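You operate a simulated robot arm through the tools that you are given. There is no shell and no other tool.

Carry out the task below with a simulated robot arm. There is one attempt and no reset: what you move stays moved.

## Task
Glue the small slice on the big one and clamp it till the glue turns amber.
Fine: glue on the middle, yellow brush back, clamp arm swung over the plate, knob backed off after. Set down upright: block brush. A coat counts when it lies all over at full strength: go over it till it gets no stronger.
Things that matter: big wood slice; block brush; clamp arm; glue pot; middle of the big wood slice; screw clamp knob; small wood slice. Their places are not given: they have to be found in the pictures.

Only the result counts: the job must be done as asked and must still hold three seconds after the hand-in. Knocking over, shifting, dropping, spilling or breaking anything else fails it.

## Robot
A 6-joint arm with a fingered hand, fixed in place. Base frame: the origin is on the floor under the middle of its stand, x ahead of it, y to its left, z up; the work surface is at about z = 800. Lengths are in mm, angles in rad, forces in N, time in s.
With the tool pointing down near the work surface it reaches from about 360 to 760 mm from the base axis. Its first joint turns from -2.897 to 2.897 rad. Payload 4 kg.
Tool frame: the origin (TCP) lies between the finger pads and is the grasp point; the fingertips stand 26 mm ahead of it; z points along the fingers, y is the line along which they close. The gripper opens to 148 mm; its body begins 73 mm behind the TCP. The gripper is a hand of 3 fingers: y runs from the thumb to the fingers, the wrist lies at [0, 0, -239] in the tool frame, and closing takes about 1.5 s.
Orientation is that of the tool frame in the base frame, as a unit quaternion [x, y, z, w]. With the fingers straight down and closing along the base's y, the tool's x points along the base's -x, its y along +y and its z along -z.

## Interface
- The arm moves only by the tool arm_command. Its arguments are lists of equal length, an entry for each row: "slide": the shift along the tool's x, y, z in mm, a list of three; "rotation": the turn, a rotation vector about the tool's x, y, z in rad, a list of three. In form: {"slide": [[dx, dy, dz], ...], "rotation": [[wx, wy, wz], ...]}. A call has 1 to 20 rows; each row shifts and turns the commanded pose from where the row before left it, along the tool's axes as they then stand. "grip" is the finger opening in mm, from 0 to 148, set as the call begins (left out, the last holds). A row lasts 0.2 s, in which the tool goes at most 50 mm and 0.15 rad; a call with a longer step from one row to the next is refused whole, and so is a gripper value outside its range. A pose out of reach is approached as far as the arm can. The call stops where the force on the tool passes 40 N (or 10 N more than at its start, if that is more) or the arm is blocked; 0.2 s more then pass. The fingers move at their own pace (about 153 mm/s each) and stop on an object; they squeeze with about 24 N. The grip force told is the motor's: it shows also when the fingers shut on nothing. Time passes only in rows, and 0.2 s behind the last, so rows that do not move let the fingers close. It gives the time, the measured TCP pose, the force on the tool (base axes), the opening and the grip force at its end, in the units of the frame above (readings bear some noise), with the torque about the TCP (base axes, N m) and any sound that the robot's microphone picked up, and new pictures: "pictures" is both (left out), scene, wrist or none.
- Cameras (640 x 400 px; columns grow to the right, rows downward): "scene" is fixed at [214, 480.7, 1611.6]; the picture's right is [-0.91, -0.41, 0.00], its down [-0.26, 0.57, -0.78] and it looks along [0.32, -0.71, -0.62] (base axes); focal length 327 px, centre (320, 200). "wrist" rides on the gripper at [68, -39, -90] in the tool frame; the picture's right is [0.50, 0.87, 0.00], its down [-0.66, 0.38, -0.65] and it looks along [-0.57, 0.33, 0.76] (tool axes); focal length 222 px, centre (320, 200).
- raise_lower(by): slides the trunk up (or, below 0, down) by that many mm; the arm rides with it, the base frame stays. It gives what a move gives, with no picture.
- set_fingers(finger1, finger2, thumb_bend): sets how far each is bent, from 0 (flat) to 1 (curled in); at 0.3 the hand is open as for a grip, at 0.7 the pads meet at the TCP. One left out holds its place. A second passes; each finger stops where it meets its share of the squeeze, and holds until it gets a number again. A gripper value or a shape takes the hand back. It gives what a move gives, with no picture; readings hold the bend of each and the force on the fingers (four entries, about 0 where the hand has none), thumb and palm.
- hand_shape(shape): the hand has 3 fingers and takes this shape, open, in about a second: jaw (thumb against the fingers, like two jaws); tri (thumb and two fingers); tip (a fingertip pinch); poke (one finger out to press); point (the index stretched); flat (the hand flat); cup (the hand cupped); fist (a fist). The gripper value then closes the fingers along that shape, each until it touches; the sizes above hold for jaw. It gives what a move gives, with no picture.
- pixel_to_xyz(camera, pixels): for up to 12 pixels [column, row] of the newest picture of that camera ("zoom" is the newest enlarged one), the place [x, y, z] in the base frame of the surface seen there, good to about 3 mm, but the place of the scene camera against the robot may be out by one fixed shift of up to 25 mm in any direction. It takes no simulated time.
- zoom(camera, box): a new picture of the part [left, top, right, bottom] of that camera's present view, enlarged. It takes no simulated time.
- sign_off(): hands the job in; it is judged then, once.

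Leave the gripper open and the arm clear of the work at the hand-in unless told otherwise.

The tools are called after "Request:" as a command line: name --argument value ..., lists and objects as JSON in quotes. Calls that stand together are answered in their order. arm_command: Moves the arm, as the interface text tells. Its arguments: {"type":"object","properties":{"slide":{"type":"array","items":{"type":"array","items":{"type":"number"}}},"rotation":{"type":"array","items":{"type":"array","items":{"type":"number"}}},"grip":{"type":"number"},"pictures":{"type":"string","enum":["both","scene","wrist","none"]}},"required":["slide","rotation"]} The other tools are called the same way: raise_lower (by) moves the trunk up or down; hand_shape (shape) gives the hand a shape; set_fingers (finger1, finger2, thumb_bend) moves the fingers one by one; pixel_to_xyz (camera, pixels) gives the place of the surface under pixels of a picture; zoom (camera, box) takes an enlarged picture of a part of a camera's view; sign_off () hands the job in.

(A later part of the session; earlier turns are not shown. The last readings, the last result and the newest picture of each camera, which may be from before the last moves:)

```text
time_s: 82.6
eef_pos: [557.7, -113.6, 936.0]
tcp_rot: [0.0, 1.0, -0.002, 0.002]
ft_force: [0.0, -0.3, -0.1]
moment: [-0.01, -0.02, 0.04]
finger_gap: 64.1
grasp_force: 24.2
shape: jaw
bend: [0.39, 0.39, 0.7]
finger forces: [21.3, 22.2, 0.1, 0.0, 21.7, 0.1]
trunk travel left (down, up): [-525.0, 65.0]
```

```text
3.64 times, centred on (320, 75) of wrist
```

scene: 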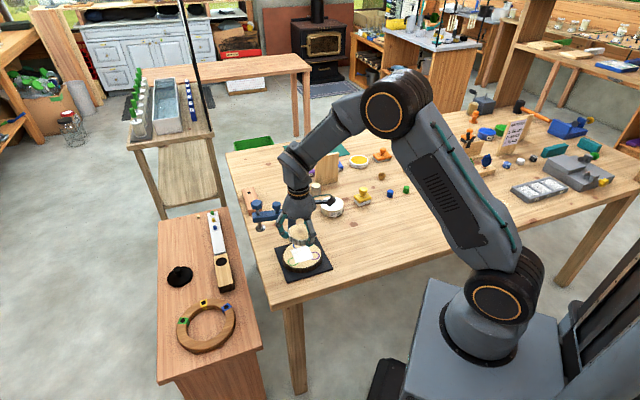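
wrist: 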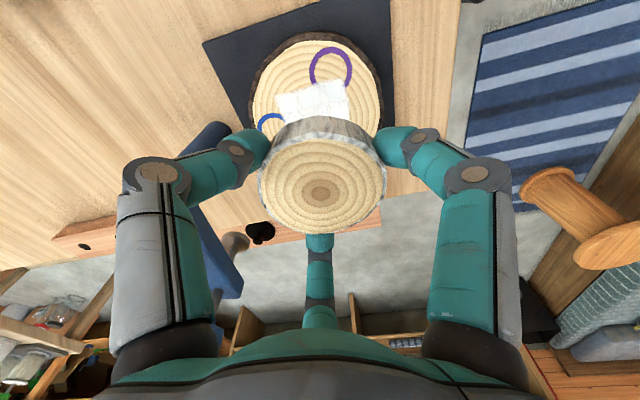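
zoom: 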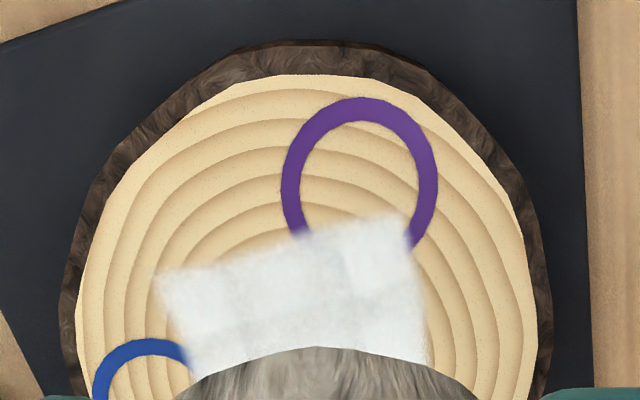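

The circle fit gives the big slice's centre as (555.5,-116.7). I'm shifting (+0.7,-2.5) and lowering: 66 mm quickly, then slowly toward contact.

Request:
arm_command --slide '[[-0.7, -2.5, 10], [0, 0, 14], [0, 0, 14], [0, 0, 14], [0, 0, 14], [0, 0, 5], [0, 0, 2], [0, 0, 0]]' --rotation '[[0, 0, 0], [0, 0, 0], [0, 0, 0], [0, 0, 0], [0, 0, 0], [0, 0, 0], [0, 0, 0], [0, 0, 0]]'

Request:
zoom --camera "scene" --box '[260, 205, 345, 285]'

```text
time_s: 84.4
eef_pos: [558.9, -115.4, 863.4]
tcp_rot: [-0.001, 1.0, -0.002, 0.003]
ft_force: [0.6, -0.8, -1.2]
moment: [0.01, 0.03, -0.01]
finger_gap: 63.8
grasp_force: 24.3
shape: jaw
bend: [0.39, 0.39, 0.7]
finger forces: [21.4, 22.3, 0.0, 0.1, 21.8, 0.0]
trunk travel left (down, up): [-525.0, 65.0]
```

scene: 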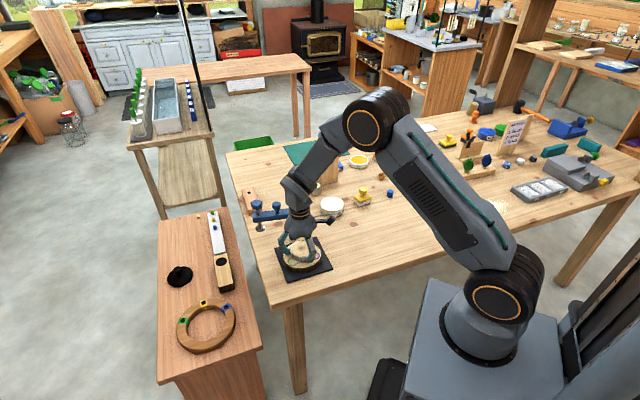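
wrist: 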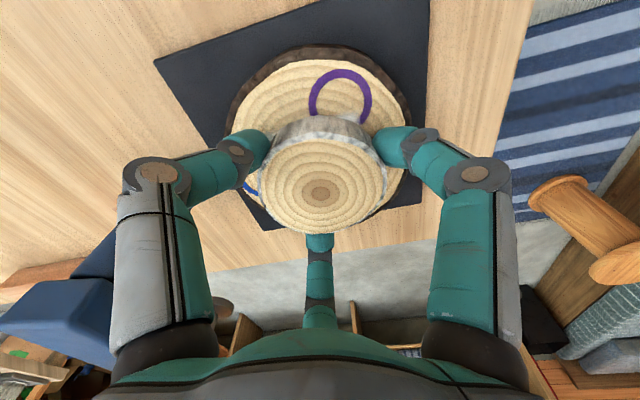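

```text
5.00 times, centred on (302, 245) of scene
```

zoom: 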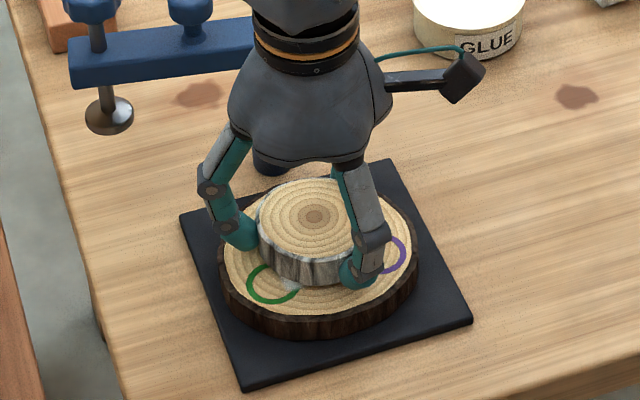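

The slice is about 6 mm above the coat. The scene view suggests moving about 2 mm toward -x, so I'm shifting (-1.8,-0.6) and lowering 1 mm at a time.

Request:
arm_command --slide '[[1.8, -0.6, 1], [0, 0, 1], [0, 0, 1], [0, 0, 1], [0, 0, 0]]' --rotation '[[0, 0, 0], [0, 0, 0], [0, 0, 0], [0, 0, 0], [0, 0, 0]]' --pictures "none"

Request:
zoom --camera "scene" --box '[275, 225, 330, 275]'

```text
time_s: 85.6
eef_pos: [556.9, -116.5, 858.8]
tcp_rot: [-0.001, 1.0, -0.002, 0.003]
ft_force: [0.4, 0.2, 0.7]
moment: [-0.03, 0.02, 0.0]
finger_gap: 64.0
grasp_force: 24.1
shape: jaw
bend: [0.39, 0.39, 0.7]
finger forces: [21.6, 22.4, 0.1, 0.0, 21.9, 0.0]
trunk travel left (down, up): [-525.0, 65.0]
```

```text
8.00 times, centred on (302, 250) of scene
```

zoom: 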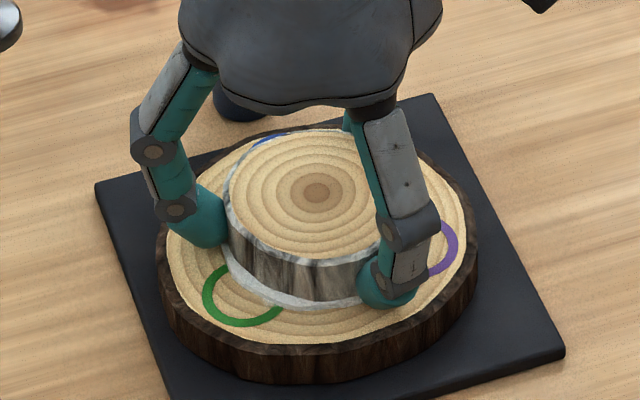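

A white glue rim now shows around the small slice's foot, so it has met the coat. I'm lowering 1 mm more to seat it.

Request:
arm_command --slide '[[0, 0, 0.7], [0, 0, 0.7], [0, 0, 0]]' --rotation '[[0, 0, 0], [0, 0, 0], [0, 0, 0]]' --pictures "none"

Request:
zoom --camera "scene" --box '[275, 225, 330, 275]'

```text
time_s: 86.4
eef_pos: [557.7, -118.5, 856.3]
tcp_rot: [-0.001, 1.0, -0.003, 0.004]
ft_force: [0.7, -0.9, 9.0]
moment: [-0.05, -0.04, 0.04]
finger_gap: 64.2
grasp_force: 24.3
shape: jaw
bend: [0.39, 0.39, 0.7]
finger forces: [22.4, 23.2, 0.1, 0.0, 23.3, 0.1]
trunk travel left (down, up): [-525.0, 65.0]
```

```text
8.00 times, centred on (302, 250) of scene
```

zoom: 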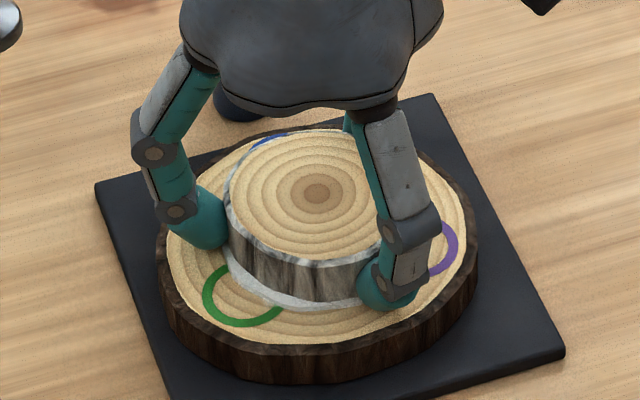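

The small slice is seated with 9 N. I'm easing up 0.8 mm and opening the fingers to 110 mm to release it.

Request:
arm_command --slide '[[0, 0, -0.8], [0, 0, 0]]' --rotation '[[0, 0, 0], [0, 0, 0]]' --pictures "none"

Request:
arm_command --slide '[[0, 0, 0], [0, 0, 0], [0, 0, 0], [0, 0, 0], [0, 0, 0]]' --rotation '[[0, 0, 0], [0, 0, 0], [0, 0, 0], [0, 0, 0], [0, 0, 0]]' --grip 105

Request:
zoom --camera "scene" --box '[265, 215, 340, 280]'

```text
time_s: 87.0
eef_pos: [556.0, -116.3, 857.0]
tcp_rot: [0.0, 1.0, -0.003, 0.002]
ft_force: [0.6, -1.2, 7.3]
moment: [-0.09, -0.05, 0.02]
finger_gap: 64.1
grasp_force: 23.5
shape: jaw
bend: [0.39, 0.39, 0.7]
finger forces: [22.3, 23.5, 0.0, 0.0, 23.1, 0.1]
trunk travel left (down, up): [-525.0, 65.0]
```

```text
time_s: 88.2
eef_pos: [555.7, -116.9, 857.5]
tcp_rot: [-0.001, 1.0, -0.002, 0.003]
ft_force: [0.0, -0.3, 0.3]
moment: [0.04, -0.01, 0.01]
finger_gap: 104.4
grasp_force: 0.1
shape: jaw
bend: [0.28, 0.28, 0.75]
finger forces: [0.0, 0.1, 0.0, 0.1, 0.0, 0.2]
trunk travel left (down, up): [-525.0, 65.0]
```

scene: 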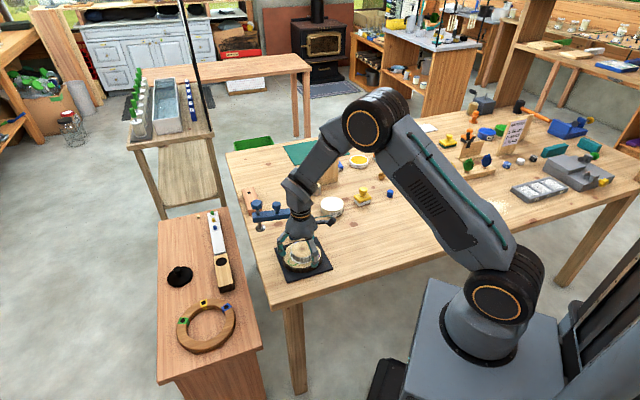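
wrist: 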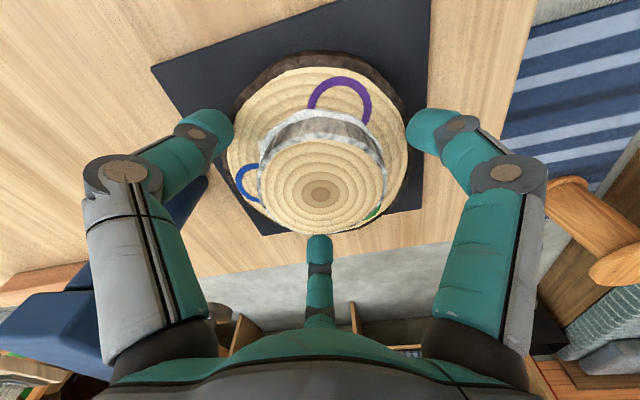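

```text
6.15 times, centred on (302, 248) of scene
```

zoom: 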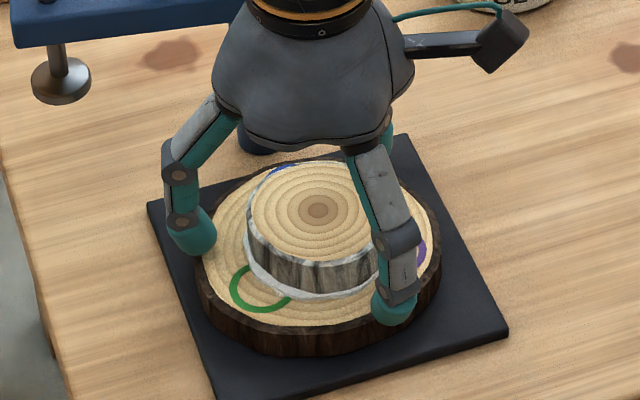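

The slice is released, sitting on the glue. I'm rising straight up 120 mm and backing off to look at the joint and clamp.

Request:
arm_command --slide '[[0, 0, -5], [0, 0, -10], [0, 0, -20], [0, 0, -30], [0, 0, -35], [0, 0, -40], [25, 0, -20], [25, 0, -20], [25, 0, -20], [0, 0, 0]]' --rotation '[[0, 0, 0], [0, 0, 0], [0, 0, 0], [0, 0, 0], [0, 0, 0], [0, 0, 0], [0, 0, 0], [0, 0, 0], [0, 0, 0], [0, 0, 0]]'

Request:
zoom --camera "scene" --box '[240, 190, 340, 285]'

Request:
zoom --camera "wrist" --box '[180, 30, 460, 280]'

```text
time_s: 90.4
eef_pos: [477.6, -115.0, 1055.0]
tcp_rot: [-0.001, 1.0, -0.001, 0.003]
ft_force: [0.4, 0.2, 0.6]
moment: [-0.01, -0.03, -0.01]
finger_gap: 104.6
grasp_force: 0.0
shape: jaw
bend: [0.28, 0.28, 0.75]
finger forces: [0.0, 0.0, 0.1, 0.1, 0.0, 0.0]
trunk travel left (down, up): [-525.0, 65.0]
```

scene: 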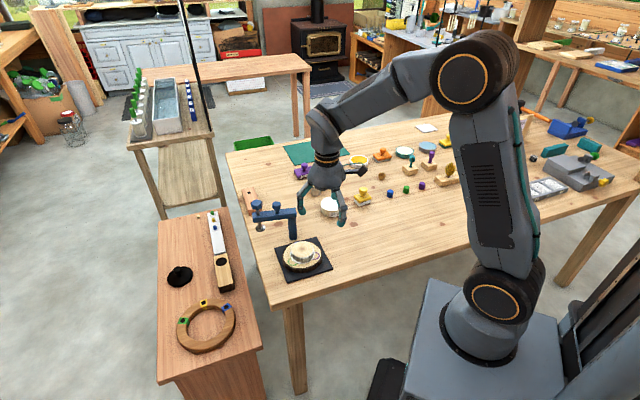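
wrist: 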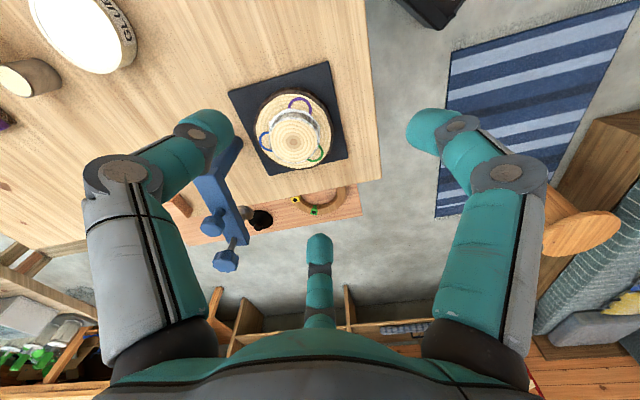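

```text
4.21 times, centred on (290, 238) of scene
```

zoom: 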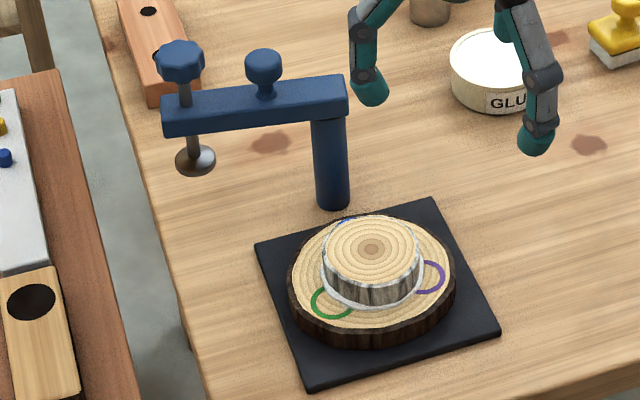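

```text
1.60 times, centred on (320, 155) of wrist
```

zoom: 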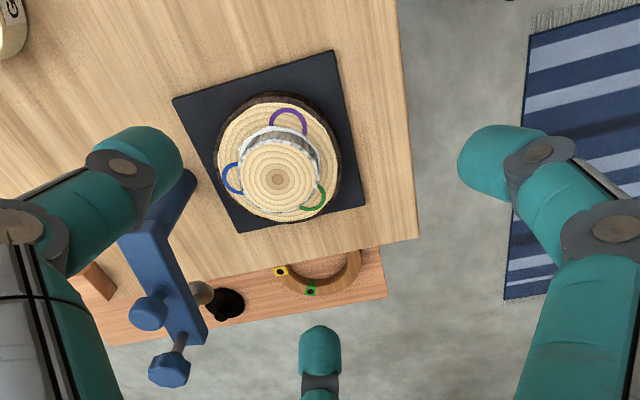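

The joint looks good, with a white glue rim all round. Next comes the clamp, and I'm measuring its parts in the wrist view: the bar, the handle knob at about (213,224) and the screw knob at about (226,258).

Request:
pixel_to_xyz --camera "wrist" --pixels '[[213, 223], [226, 258], [226, 252], [207, 180], [222, 205], [236, 228], [240, 238], [245, 150], [225, 165], [213, 215], [233, 245], [245, 237]]'

Request:
pixel_to_xyz --camera "scene" --pixels '[[257, 203], [283, 203], [283, 207], [264, 220], [285, 214], [300, 212], [263, 228], [298, 235], [303, 249], [312, 209], [265, 217]]'

Request:
zoom --camera "wrist" --box '[180, 120, 280, 290]'

```text
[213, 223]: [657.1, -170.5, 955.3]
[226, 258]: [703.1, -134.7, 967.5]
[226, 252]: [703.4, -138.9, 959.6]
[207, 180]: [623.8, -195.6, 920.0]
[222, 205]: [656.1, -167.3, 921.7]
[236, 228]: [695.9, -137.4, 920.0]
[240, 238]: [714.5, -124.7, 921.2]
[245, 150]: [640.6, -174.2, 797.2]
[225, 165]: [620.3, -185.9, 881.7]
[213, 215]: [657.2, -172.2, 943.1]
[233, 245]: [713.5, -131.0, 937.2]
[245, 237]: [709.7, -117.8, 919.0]
```

```text
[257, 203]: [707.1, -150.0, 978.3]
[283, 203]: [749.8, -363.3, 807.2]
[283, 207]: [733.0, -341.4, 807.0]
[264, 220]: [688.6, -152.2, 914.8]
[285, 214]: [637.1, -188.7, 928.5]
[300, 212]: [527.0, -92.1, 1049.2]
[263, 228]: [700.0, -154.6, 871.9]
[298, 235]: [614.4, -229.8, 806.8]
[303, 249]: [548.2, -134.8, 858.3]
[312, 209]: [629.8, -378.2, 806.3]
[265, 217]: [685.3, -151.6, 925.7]
```

```text
2.35 times, centred on (230, 205) of wrist
```

zoom: 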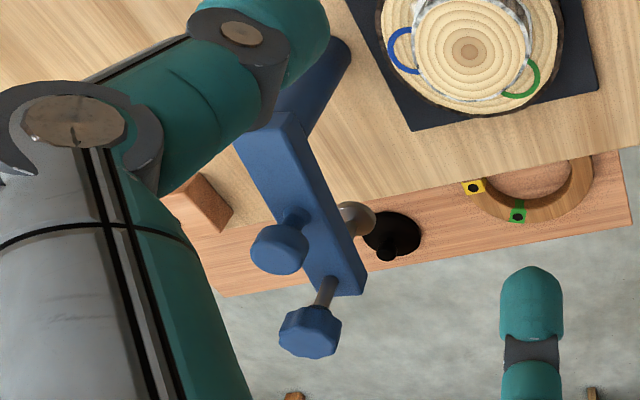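

From these readings the post stands at about (619,-193), and the bar (top z≈920) points 35° toward the screw knob at (703,-136) with its top near z≈970. The handle knob is at (657,-171) with its top at z≈956. I'll take the handle with the hand turned 60°, so no finger points at the screw knob. I'm turning the hand and moving above the handle.

Request:
arm_command --slide '[[0, 0, 0], [0, 0, 0], [0, 0, 0], [0, 0, 0], [0, 0, 0], [0, 0, 0], [0, 0, 0], [-23, 21.2, 1], [-23, 21.2, 1], [-23, 21.2, 1], [-23, 21.2, 1], [-23, 21.2, 1], [-23, 21.2, 1], [0, 0, 0]]' --rotation '[[0, 0, 0.1496], [0, 0, 0.1496], [0, 0, 0.1496], [0, 0, 0.1496], [0, 0, 0.1496], [0, 0, 0.1496], [0, 0, 0.1496], [0, 0, 0], [0, 0, 0], [0, 0, 0], [0, 0, 0], [0, 0, 0], [0, 0, 0], [0, 0, 0]]' --grip 90

Request:
zoom --camera "wrist" --box '[220, 60, 420, 260]'

Request:
zoom --camera "scene" --box '[230, 150, 340, 260]'

```text
time_s: 93.4
eef_pos: [660.0, -171.8, 1054.4]
tcp_rot: [0.499, 0.866, -0.001, 0.003]
ft_force: [-0.5, 0.3, 0.9]
moment: [-0.01, 0.01, 0.0]
finger_gap: 90.8
grasp_force: 0.1
shape: jaw
bend: [0.32, 0.32, 0.7]
finger forces: [0.0, 0.1, 0.0, 0.1, 0.0, 0.0]
trunk travel left (down, up): [-525.0, 65.0]
```

scene: 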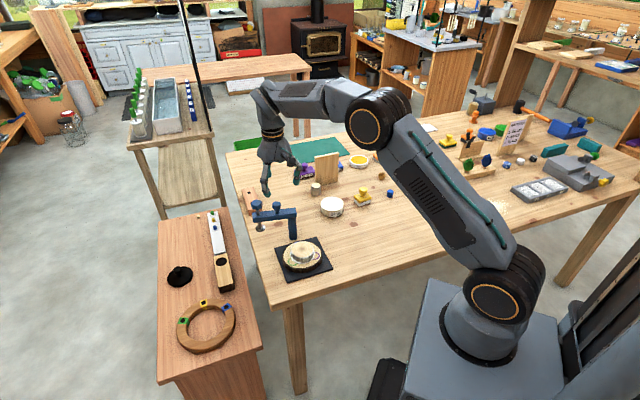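
wrist: 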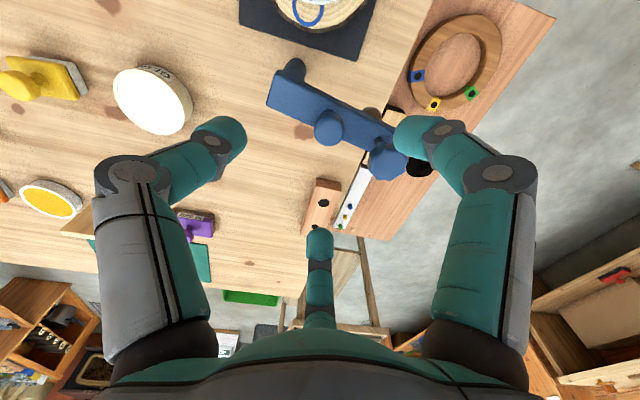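

```text
2.00 times, centred on (320, 160) of wrist
```

zoom: 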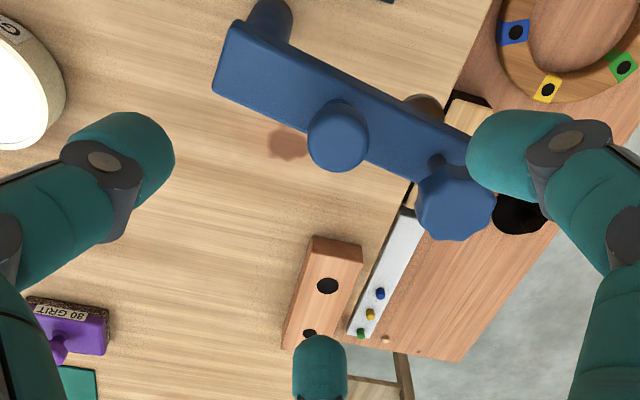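

```text
3.64 times, centred on (285, 205) of scene
```

zoom: 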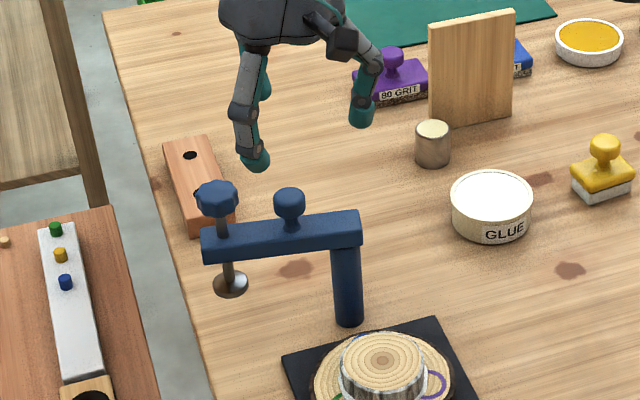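

This is a good view: the handle knob is at wrist pixel (328,127), the screw knob at (388,160), and the bar lies between them with the post at the upper left. I'm measuring all of these.

Request:
pixel_to_xyz --camera "wrist" --pixels '[[328, 130], [316, 130], [341, 130], [328, 143], [328, 118], [388, 161], [373, 161], [403, 163], [388, 175], [388, 148], [278, 75], [272, 105]]'

Request:
pixel_to_xyz --camera "wrist" --pixels '[[300, 100], [360, 125], [350, 145], [292, 68], [284, 80], [300, 88], [290, 112], [375, 108], [385, 122]]'

```text
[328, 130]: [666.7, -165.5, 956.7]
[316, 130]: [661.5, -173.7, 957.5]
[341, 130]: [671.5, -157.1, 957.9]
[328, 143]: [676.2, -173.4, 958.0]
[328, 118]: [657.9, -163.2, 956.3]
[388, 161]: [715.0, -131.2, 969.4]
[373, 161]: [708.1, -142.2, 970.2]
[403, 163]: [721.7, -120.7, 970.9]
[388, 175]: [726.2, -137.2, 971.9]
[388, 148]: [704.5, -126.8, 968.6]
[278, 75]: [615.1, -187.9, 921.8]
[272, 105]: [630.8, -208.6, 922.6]
```

```text
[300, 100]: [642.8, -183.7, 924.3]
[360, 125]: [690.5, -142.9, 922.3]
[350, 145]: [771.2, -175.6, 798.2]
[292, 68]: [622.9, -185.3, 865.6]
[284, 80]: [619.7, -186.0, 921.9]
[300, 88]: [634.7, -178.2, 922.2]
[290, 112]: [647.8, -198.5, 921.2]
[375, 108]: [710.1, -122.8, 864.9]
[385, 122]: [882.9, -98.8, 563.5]
```

I'm reading the post's surface in the scene view to fix its axis more precisely.

Request:
pixel_to_xyz --camera "scene" --pixels '[[292.5, 222], [292.5, 228], [292.7, 233], [289.5, 228], [296, 228], [277, 198], [277, 201], [256.5, 199], [261, 227], [257, 213], [298, 208]]'

Request:
zoom --camera "scene" --box '[245, 185, 315, 245]'

```text
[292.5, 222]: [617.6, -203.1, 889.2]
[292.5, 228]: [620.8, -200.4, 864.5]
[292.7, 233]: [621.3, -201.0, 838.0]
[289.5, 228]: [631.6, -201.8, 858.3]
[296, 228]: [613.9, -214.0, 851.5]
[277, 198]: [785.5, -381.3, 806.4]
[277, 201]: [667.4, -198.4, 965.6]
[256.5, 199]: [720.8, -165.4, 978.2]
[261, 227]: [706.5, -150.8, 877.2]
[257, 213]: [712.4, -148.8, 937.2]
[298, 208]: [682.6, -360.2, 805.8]
```

```text
6.67 times, centred on (280, 215) of scene
```

zoom: 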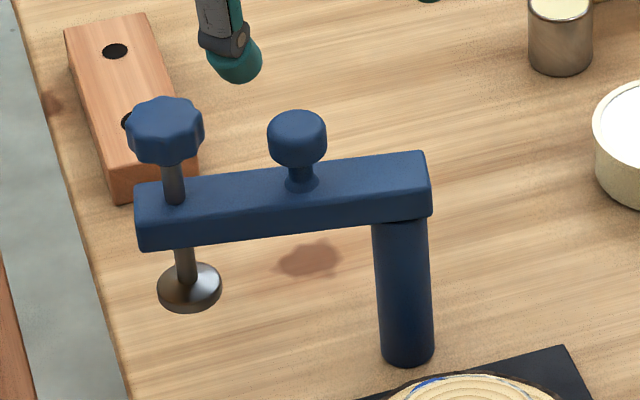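

The post axis comes out at about (631,-192), the handle at (665.5,-166.5) and the screw at (715,-131.7), on a radius of about 103 mm. The plate centre is also 103 mm from the post at about 135°, so the arm must swing about 100° counter-clockwise. I'm shifting over the handle and lowering to z≈1000 with the fingers at 70 mm.

Request:
arm_command --slide '[[2.5, 6.65, 10], [0, 0, 15], [0, 0, 15], [0, 0, 14], [0, 0, 0]]' --rotation '[[0, 0, 0], [0, 0, 0], [0, 0, 0], [0, 0, 0], [0, 0, 0]]' --grip 70

Request:
zoom --camera "wrist" --box '[240, 90, 420, 240]'

Request:
pixel_to_xyz --camera "wrist" --pixels '[[320, 155], [304, 158], [337, 158], [320, 140], [320, 174]]'

```text
time_s: 94.6
eef_pos: [664.8, -166.5, 998.7]
tcp_rot: [0.499, 0.866, -0.001, 0.003]
ft_force: [0.7, -0.3, 0.3]
moment: [-0.04, 0.04, 0.0]
finger_gap: 70.6
grasp_force: 0.1
shape: jaw
bend: [0.37, 0.37, 0.7]
finger forces: [0.1, 0.0, 0.0, 0.1, 0.1, 0.0]
trunk travel left (down, up): [-525.0, 65.0]
```

scene: 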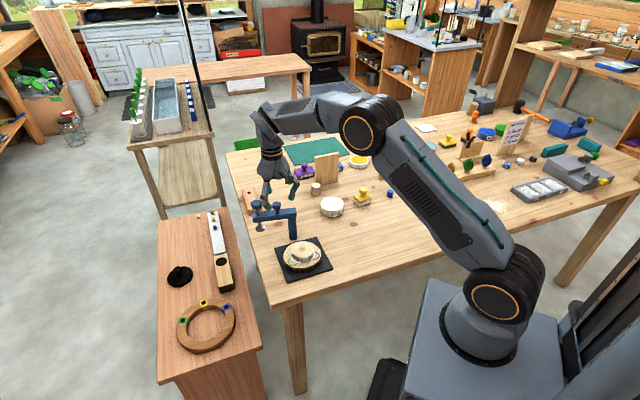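
wrist: 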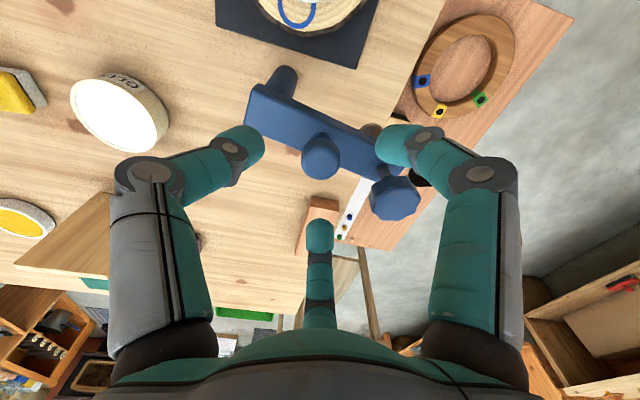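

```text
2.67 times, centred on (330, 165) of wrist
```

zoom: 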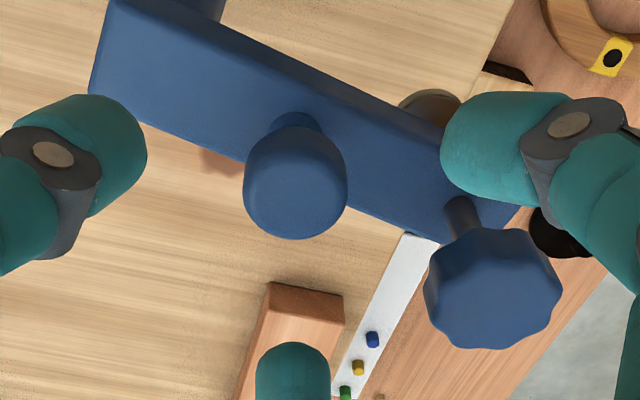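

```text
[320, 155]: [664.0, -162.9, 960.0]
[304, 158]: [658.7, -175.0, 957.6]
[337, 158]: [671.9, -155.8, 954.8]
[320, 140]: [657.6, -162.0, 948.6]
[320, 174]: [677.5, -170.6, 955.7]
```

The handle knob lies right under the hand (centre (320.6,161), aligned within a pixel). I'm lowering 42 mm to TCP z≈957.

Request:
arm_command --slide '[[0, 0, 12], [0, 0, 12], [0, 0, 10], [0, 0, 8], [0, 0, 0]]' --rotation '[[0, 0, 0], [0, 0, 0], [0, 0, 0], [0, 0, 0], [0, 0, 0]]'

Request:
zoom --camera "scene" --box '[240, 170, 320, 245]'

Request:
zoom --camera "wrist" --box '[220, 100, 420, 250]'

```text
time_s: 95.8
eef_pos: [665.7, -166.6, 955.5]
tcp_rot: [0.498, 0.867, -0.001, 0.003]
ft_force: [-0.2, 0.5, -0.6]
moment: [-0.01, 0.02, 0.01]
finger_gap: 70.7
grasp_force: 0.0
shape: jaw
bend: [0.37, 0.37, 0.7]
finger forces: [0.1, 0.0, 0.0, 0.0, 0.0, 0.1]
trunk travel left (down, up): [-525.0, 65.0]
```

scene: 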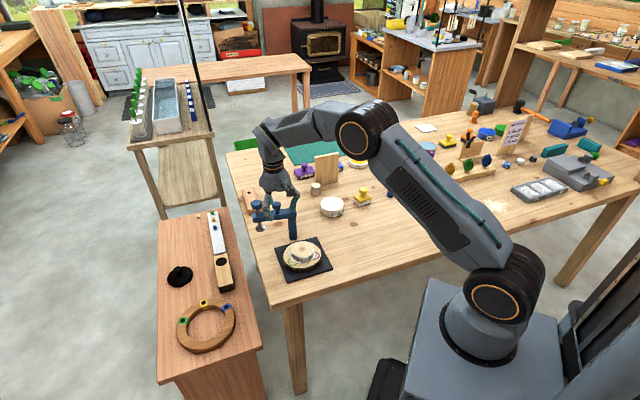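
wrist: 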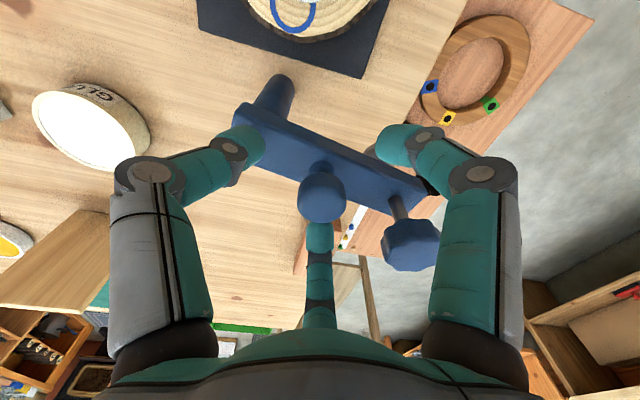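

```text
5.33 times, centred on (280, 208) of scene
```

zoom: 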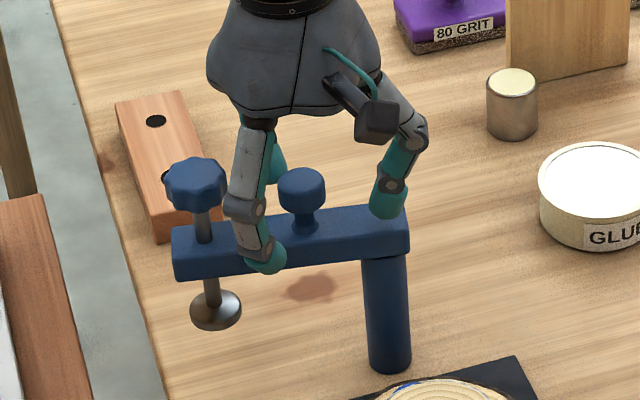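

```text
2.67 times, centred on (320, 175) of wrist
```

zoom: 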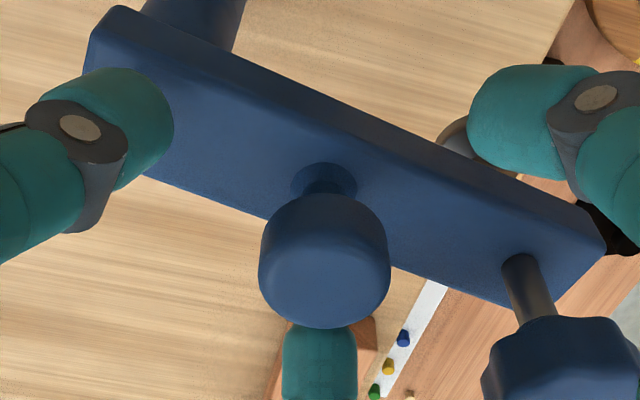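

The fingers straddle the handle knob with clearance to the bar and the screw. I'm closing on the handle.

Request:
arm_command --slide '[[0, 0, 0], [0, 0, 0], [0, 0, 0], [0, 0, 0], [0, 0, 0], [0, 0, 0], [0, 0, 0], [0, 0, 0]]' --rotation '[[0, 0, 0], [0, 0, 0], [0, 0, 0], [0, 0, 0], [0, 0, 0], [0, 0, 0], [0, 0, 0], [0, 0, 0]]' --grip 0

Request:
zoom --camera "scene" --box '[240, 170, 320, 245]'

Request:
zoom --camera "wrist" --box '[220, 100, 420, 250]'

```text
time_s: 97.6
eef_pos: [665.7, -166.4, 955.1]
tcp_rot: [0.499, 0.866, -0.001, 0.002]
ft_force: [-8.6, 0.5, -26.4]
moment: [0.0, 0.23, -0.05]
finger_gap: 15.2
grasp_force: 23.8
shape: jaw
bend: [0.73, 0.75, 0.71]
finger forces: [19.8, 21.0, 0.1, 0.1, 23.3, 0.0]
trunk travel left (down, up): [-525.0, 65.0]
```

scene: 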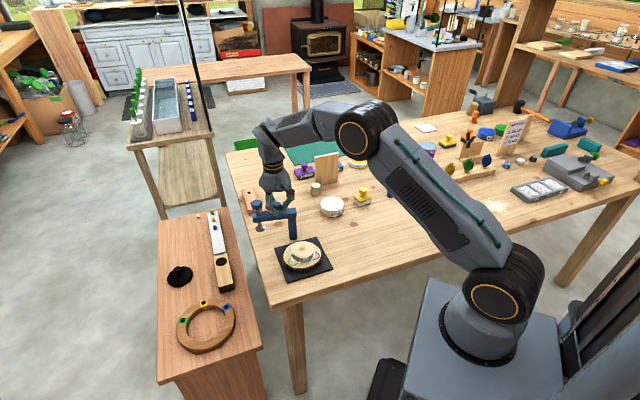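
wrist: 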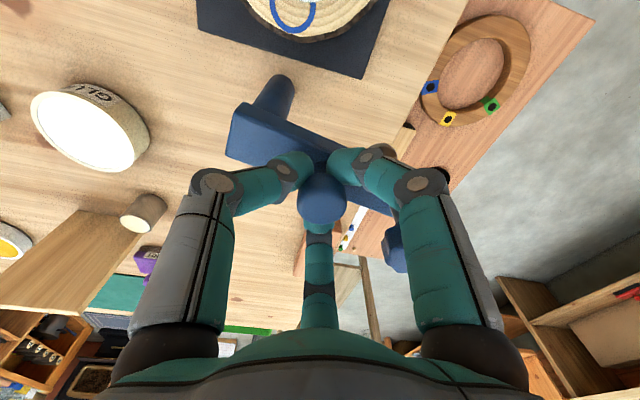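

```text
5.33 times, centred on (280, 208) of scene
```

zoom: 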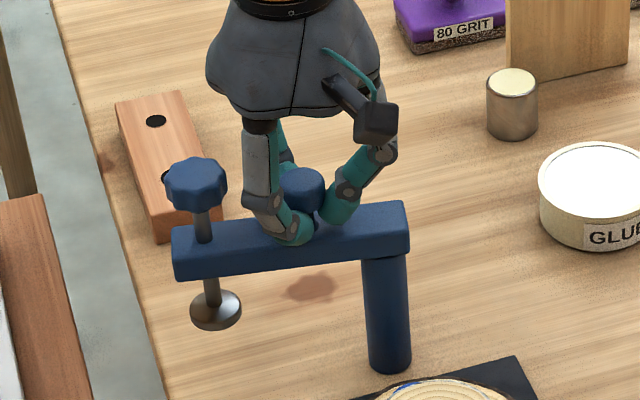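

```text
2.67 times, centred on (320, 175) of wrist
```

zoom: 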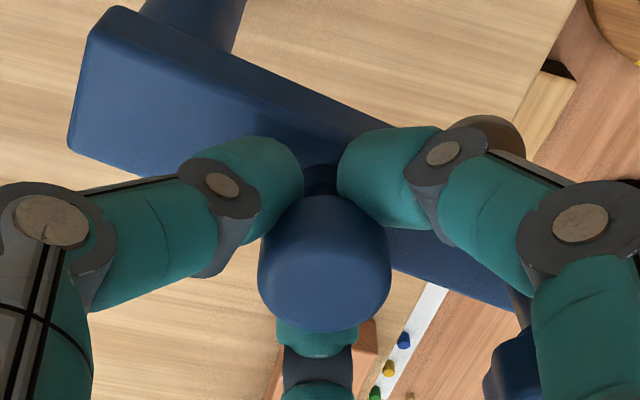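

The handle is gripped (gap 15 mm), but the fingers hooked under the knob are pulling the hand down with 26 N. I'm lowering 2.5 mm to relieve that.

Request:
arm_command --slide '[[0, 0, 1.2], [0, 0, 1.3], [0, 0, 0]]' --rotation '[[0, 0, 0], [0, 0, 0], [0, 0, 0]]' --pictures "none"

```text
time_s: 98.4
eef_pos: [666.6, -166.2, 952.6]
tcp_rot: [0.499, 0.866, -0.001, 0.004]
ft_force: [-8.4, -1.2, -12.9]
moment: [-0.03, 0.19, -0.04]
finger_gap: 15.1
grasp_force: 24.0
shape: jaw
bend: [0.73, 0.75, 0.71]
finger forces: [16.6, 17.9, 0.1, 0.1, 21.7, 0.0]
trunk travel left (down, up): [-525.0, 65.0]
```

The pull is down to 13 N. I'm lowering another 1.2 mm and easing 1 mm toward -x.

Request:
arm_command --slide '[[0.25, -0.43, 0.6], [0.25, -0.43, 0.6], [0, 0, 0]]' --rotation '[[0, 0, 0], [0, 0, 0], [0, 0, 0]]' --pictures "none"

```text
time_s: 99.2
eef_pos: [664.4, -166.5, 952.1]
tcp_rot: [0.499, 0.866, -0.001, 0.003]
ft_force: [-2.2, -2.0, -9.4]
moment: [-0.05, 0.13, -0.01]
finger_gap: 14.9
grasp_force: 24.4
shape: jaw
bend: [0.73, 0.75, 0.72]
finger forces: [15.4, 16.2, 0.1, 0.1, 17.8, 0.0]
trunk travel left (down, up): [-525.0, 65.0]
```

Forces are small now. In the hand's own frame the pivot stays fixed, so each row of the swing is the same step: 5.0 mm sideways with a -0.12 rad turn. I'm trying three rows (about 20°).

Request:
arm_command --slide '[[5.04, -0.91, 0], [5.04, -0.91, 0], [5.04, -0.91, 0], [0, 0, 0]]' --rotation '[[0, 0, -0.12], [0, 0, -0.12], [0, 0, -0.12], [0, 0, 0]]'

Request:
zoom --camera "scene" --box '[240, 170, 320, 245]'

```text
time_s: 100.2
eef_pos: [652.9, -157.7, 952.3]
tcp_rot: [0.336, 0.942, -0.001, 0.002]
ft_force: [-3.8, -8.1, -10.7]
moment: [-0.16, 0.11, 0.0]
finger_gap: 14.6
grasp_force: 23.7
shape: jaw
bend: [0.74, 0.76, 0.72]
finger forces: [15.5, 16.6, 0.1, 0.1, 20.8, 0.1]
trunk travel left (down, up): [-525.0, 65.0]
```

scene: 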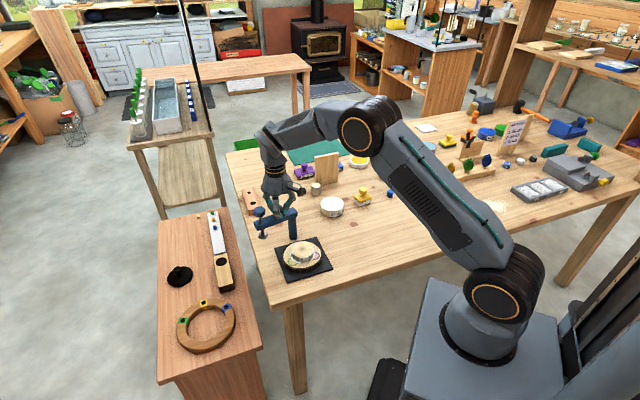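
wrist: 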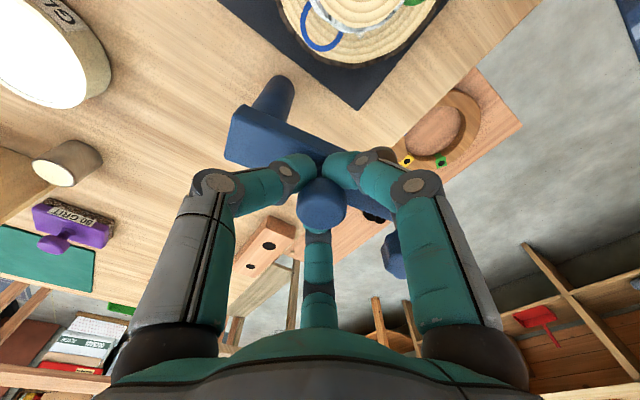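

```text
5.33 times, centred on (280, 208) of scene
```

zoom: 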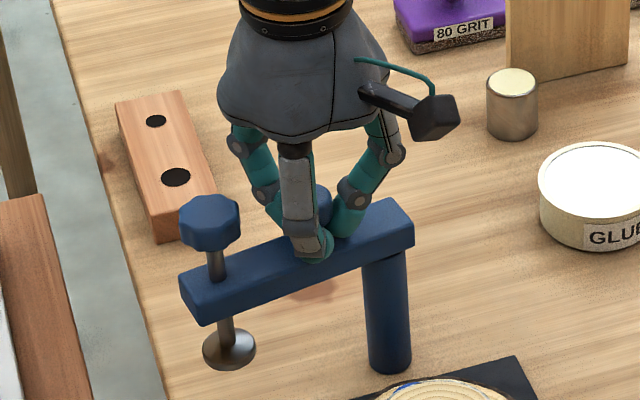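

The arm swings freely with the hand. A radial pull of about 8 N says I'm 1 mm too far out, so I'm correcting that and swinging four more rows.

Request:
arm_command --slide '[[4.94, -1.9, 0], [5.0, -0.91, 0], [5.0, -0.91, 0], [5.0, -0.91, 0], [0, 0, 0]]' --rotation '[[0, 0, -0.12], [0, 0, -0.12], [0, 0, -0.12], [0, 0, -0.12], [0, 0, 0]]'

Request:
zoom --camera "scene" --box '[240, 180, 320, 255]'

```text
time_s: 101.4
eef_pos: [635.2, -153.2, 950.9]
tcp_rot: [0.102, 0.995, -0.002, 0.002]
ft_force: [0.3, -8.1, -9.4]
moment: [-0.11, 0.06, -0.06]
finger_gap: 14.8
grasp_force: 24.2
shape: jaw
bend: [0.74, 0.76, 0.72]
finger forces: [15.3, 16.3, 0.1, 0.0, 19.4, 0.1]
trunk travel left (down, up): [-525.0, 65.0]
```

scene: 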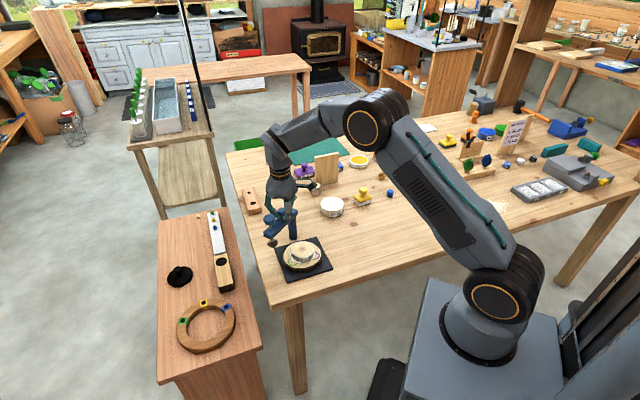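
wrist: 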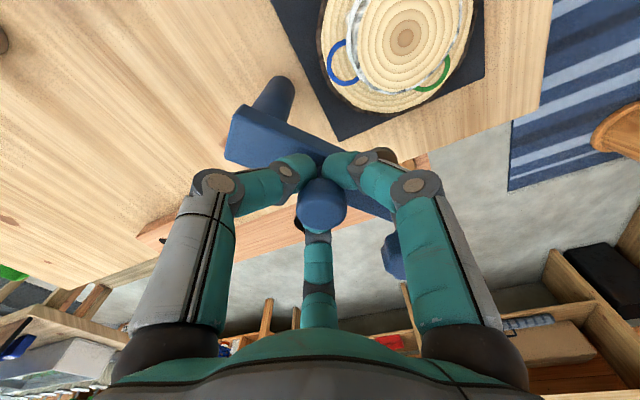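

```text
5.33 times, centred on (280, 218) of scene
```

zoom: 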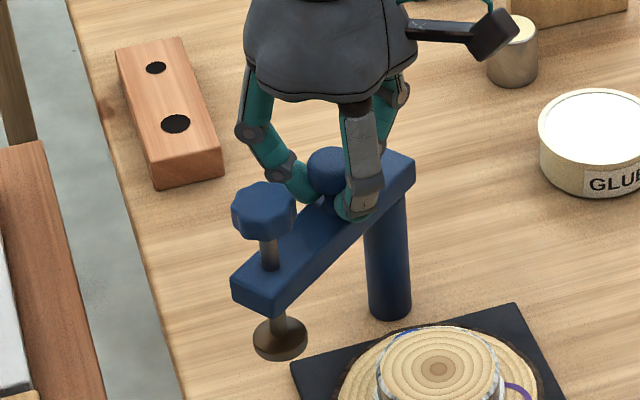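

The arm has come about half way (48°). Before it reaches the slices I'm checking the screw pad's height in the scene view, at zoom (280,345).

Request:
pixel_to_xyz --camera "scene" --pixels '[[272.5, 243], [272.5, 245], [273, 247], [276, 244], [302, 249], [300, 250], [302, 252]]'

Request:
zoom --camera "scene" --box '[255, 215, 335, 275]'

```text
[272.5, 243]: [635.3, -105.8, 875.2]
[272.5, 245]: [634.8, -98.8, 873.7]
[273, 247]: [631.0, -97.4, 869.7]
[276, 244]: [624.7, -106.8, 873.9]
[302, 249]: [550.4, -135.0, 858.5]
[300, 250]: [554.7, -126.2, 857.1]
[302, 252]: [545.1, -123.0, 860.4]
```

```text
6.67 times, centred on (295, 245) of scene
```

zoom: 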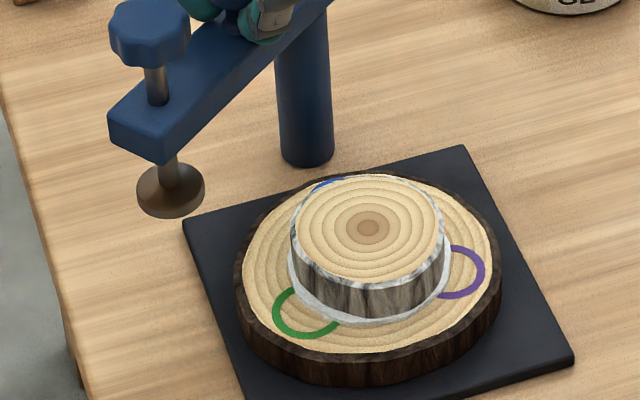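

The pad's underside is about 10 mm higher than the small slice's top (868 against 858 in scene coordinates), so it will pass clear. I'm swinging four more rows with another 1 mm inward correction.

Request:
arm_command --slide '[[4.88, -1.85, 0], [4.95, -0.91, 0], [4.95, -0.91, 0], [4.95, -0.91, 0], [0, 0, 0]]' --rotation '[[0, 0, -0.12], [0, 0, -0.12], [0, 0, -0.12], [0, 0, -0.12], [0, 0, 0]]'

Request:
zoom --camera "scene" --box '[255, 195, 335, 275]'

```text
time_s: 102.6
eef_pos: [613.9, -154.8, 951.4]
tcp_rot: [-0.138, 0.99, -0.002, 0.003]
ft_force: [5.5, -10.4, -13.0]
moment: [-0.2, -0.03, 0.0]
finger_gap: 14.6
grasp_force: 23.9
shape: jaw
bend: [0.74, 0.76, 0.72]
finger forces: [16.2, 17.0, 0.1, 0.0, 22.4, 0.0]
trunk travel left (down, up): [-525.0, 65.0]
```

scene: 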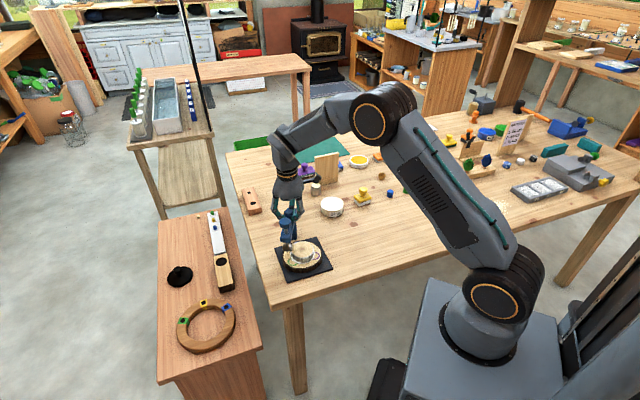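
wrist: 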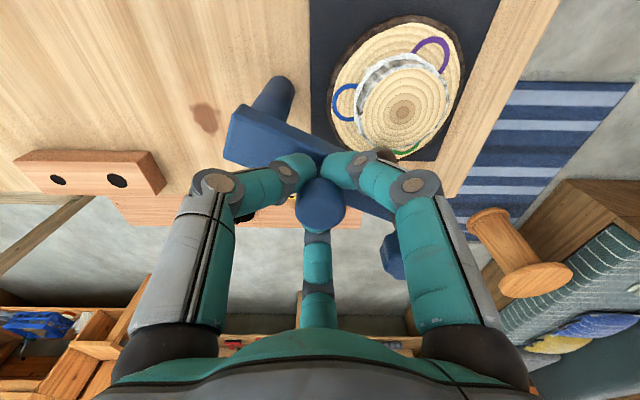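

```text
5.00 times, centred on (295, 235) of scene
```

zoom: 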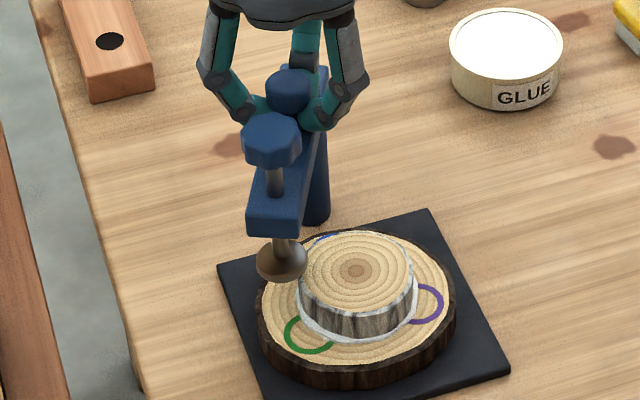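

The arm now points about 112°, with the pad about to pass over the small slice. I'm swinging three more rows with another small inward correction.

Request:
arm_command --slide '[[4.85, -2.1, 0.4], [4.9, -0.9, 0.4], [4.9, -0.9, 0], [0, 0, 0]]' --rotation '[[0, 0, -0.12], [0, 0, -0.12], [0, 0, -0.12], [0, 0, 0]]'

Request:
zoom --camera "scene" --box '[255, 195, 335, 275]'

```text
time_s: 103.6
eef_pos: [601.4, -165.4, 950.2]
tcp_rot: [-0.313, 0.95, -0.002, 0.002]
ft_force: [6.0, -5.5, -9.0]
moment: [-0.15, -0.1, -0.04]
finger_gap: 14.7
grasp_force: 24.1
shape: jaw
bend: [0.74, 0.76, 0.72]
finger forces: [14.8, 16.1, 0.0, 0.0, 19.6, 0.1]
trunk travel left (down, up): [-525.0, 65.0]
```

scene: 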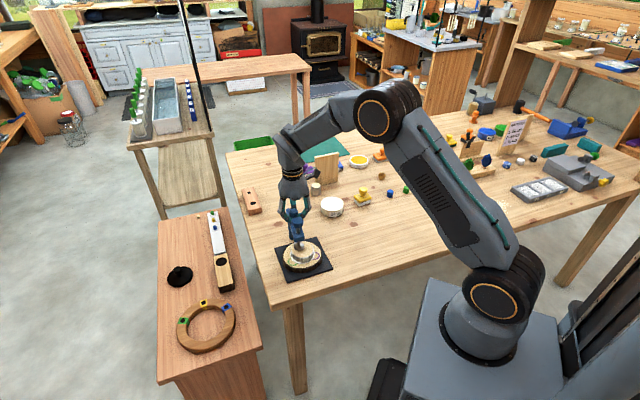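
wrist: 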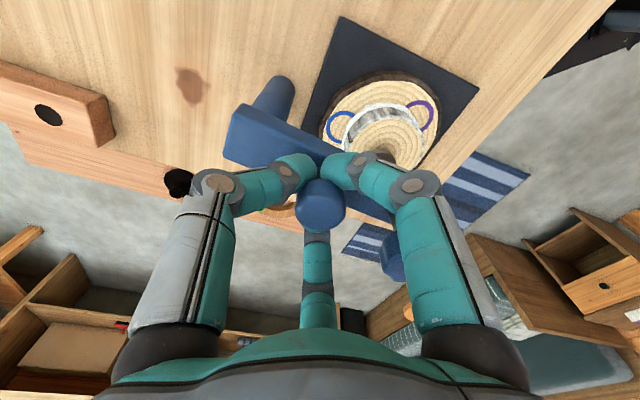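

```text
5.00 times, centred on (295, 235) of scene
```

zoom: 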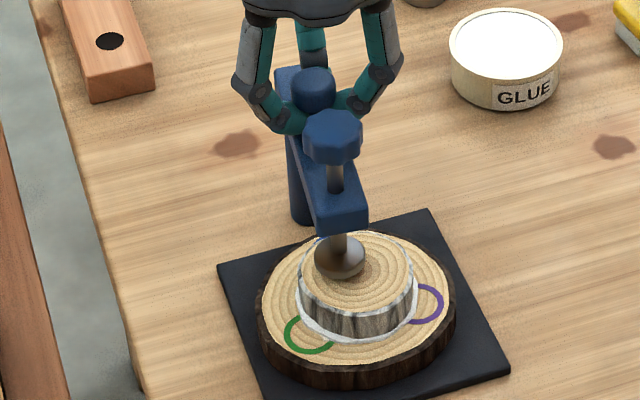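

The pad is over the small slice, about 10 mm to the left of its pith in the picture (pad (340,270) once lowered, pith (356,270)). One more turn of about 0.10 rad should centre it.

Request:
arm_command --slide '[[1.95, -0.75, 0], [1.95, -0.75, 0], [0, 0, 0], [0, 0, 0]]' --rotation '[[0, 0, -0.05], [0, 0, -0.05], [0, 0, 0], [0, 0, 0]]'

Request:
zoom --camera "scene" --box '[265, 205, 335, 275]'

```text
time_s: 104.6
eef_pos: [599.8, -167.8, 950.4]
tcp_rot: [-0.36, 0.933, -0.002, 0.001]
ft_force: [5.3, -2.2, -11.9]
moment: [-0.13, -0.09, -0.03]
finger_gap: 14.6
grasp_force: 24.4
shape: jaw
bend: [0.74, 0.76, 0.73]
finger forces: [15.0, 16.7, 0.1, 0.1, 17.8, 0.1]
trunk travel left (down, up): [-525.0, 65.0]
```

scene: 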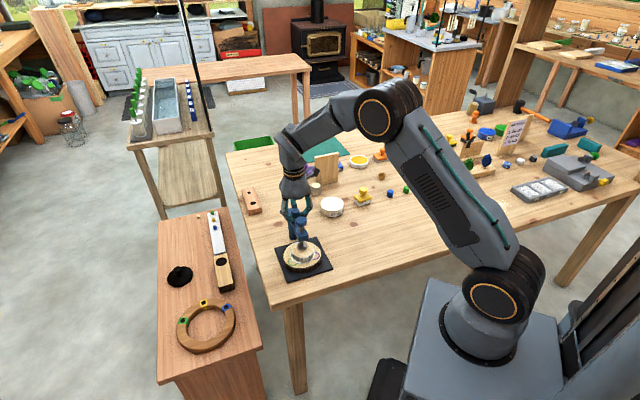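
wrist: 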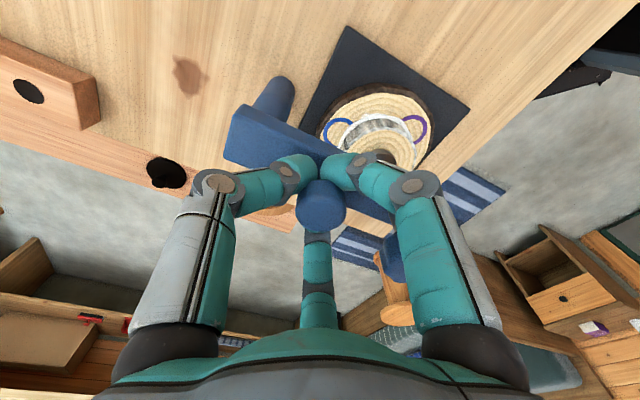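

```text
5.71 times, centred on (300, 240) of scene
```

zoom: 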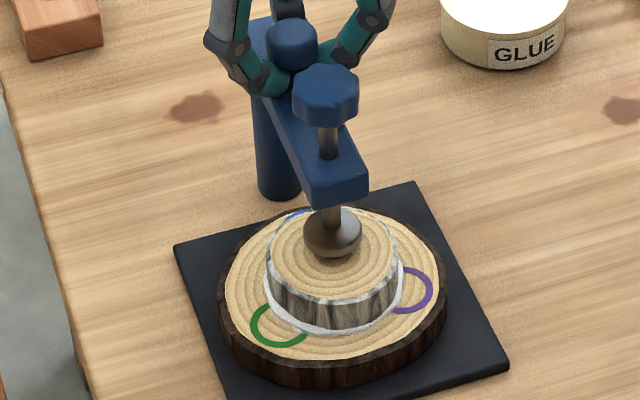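

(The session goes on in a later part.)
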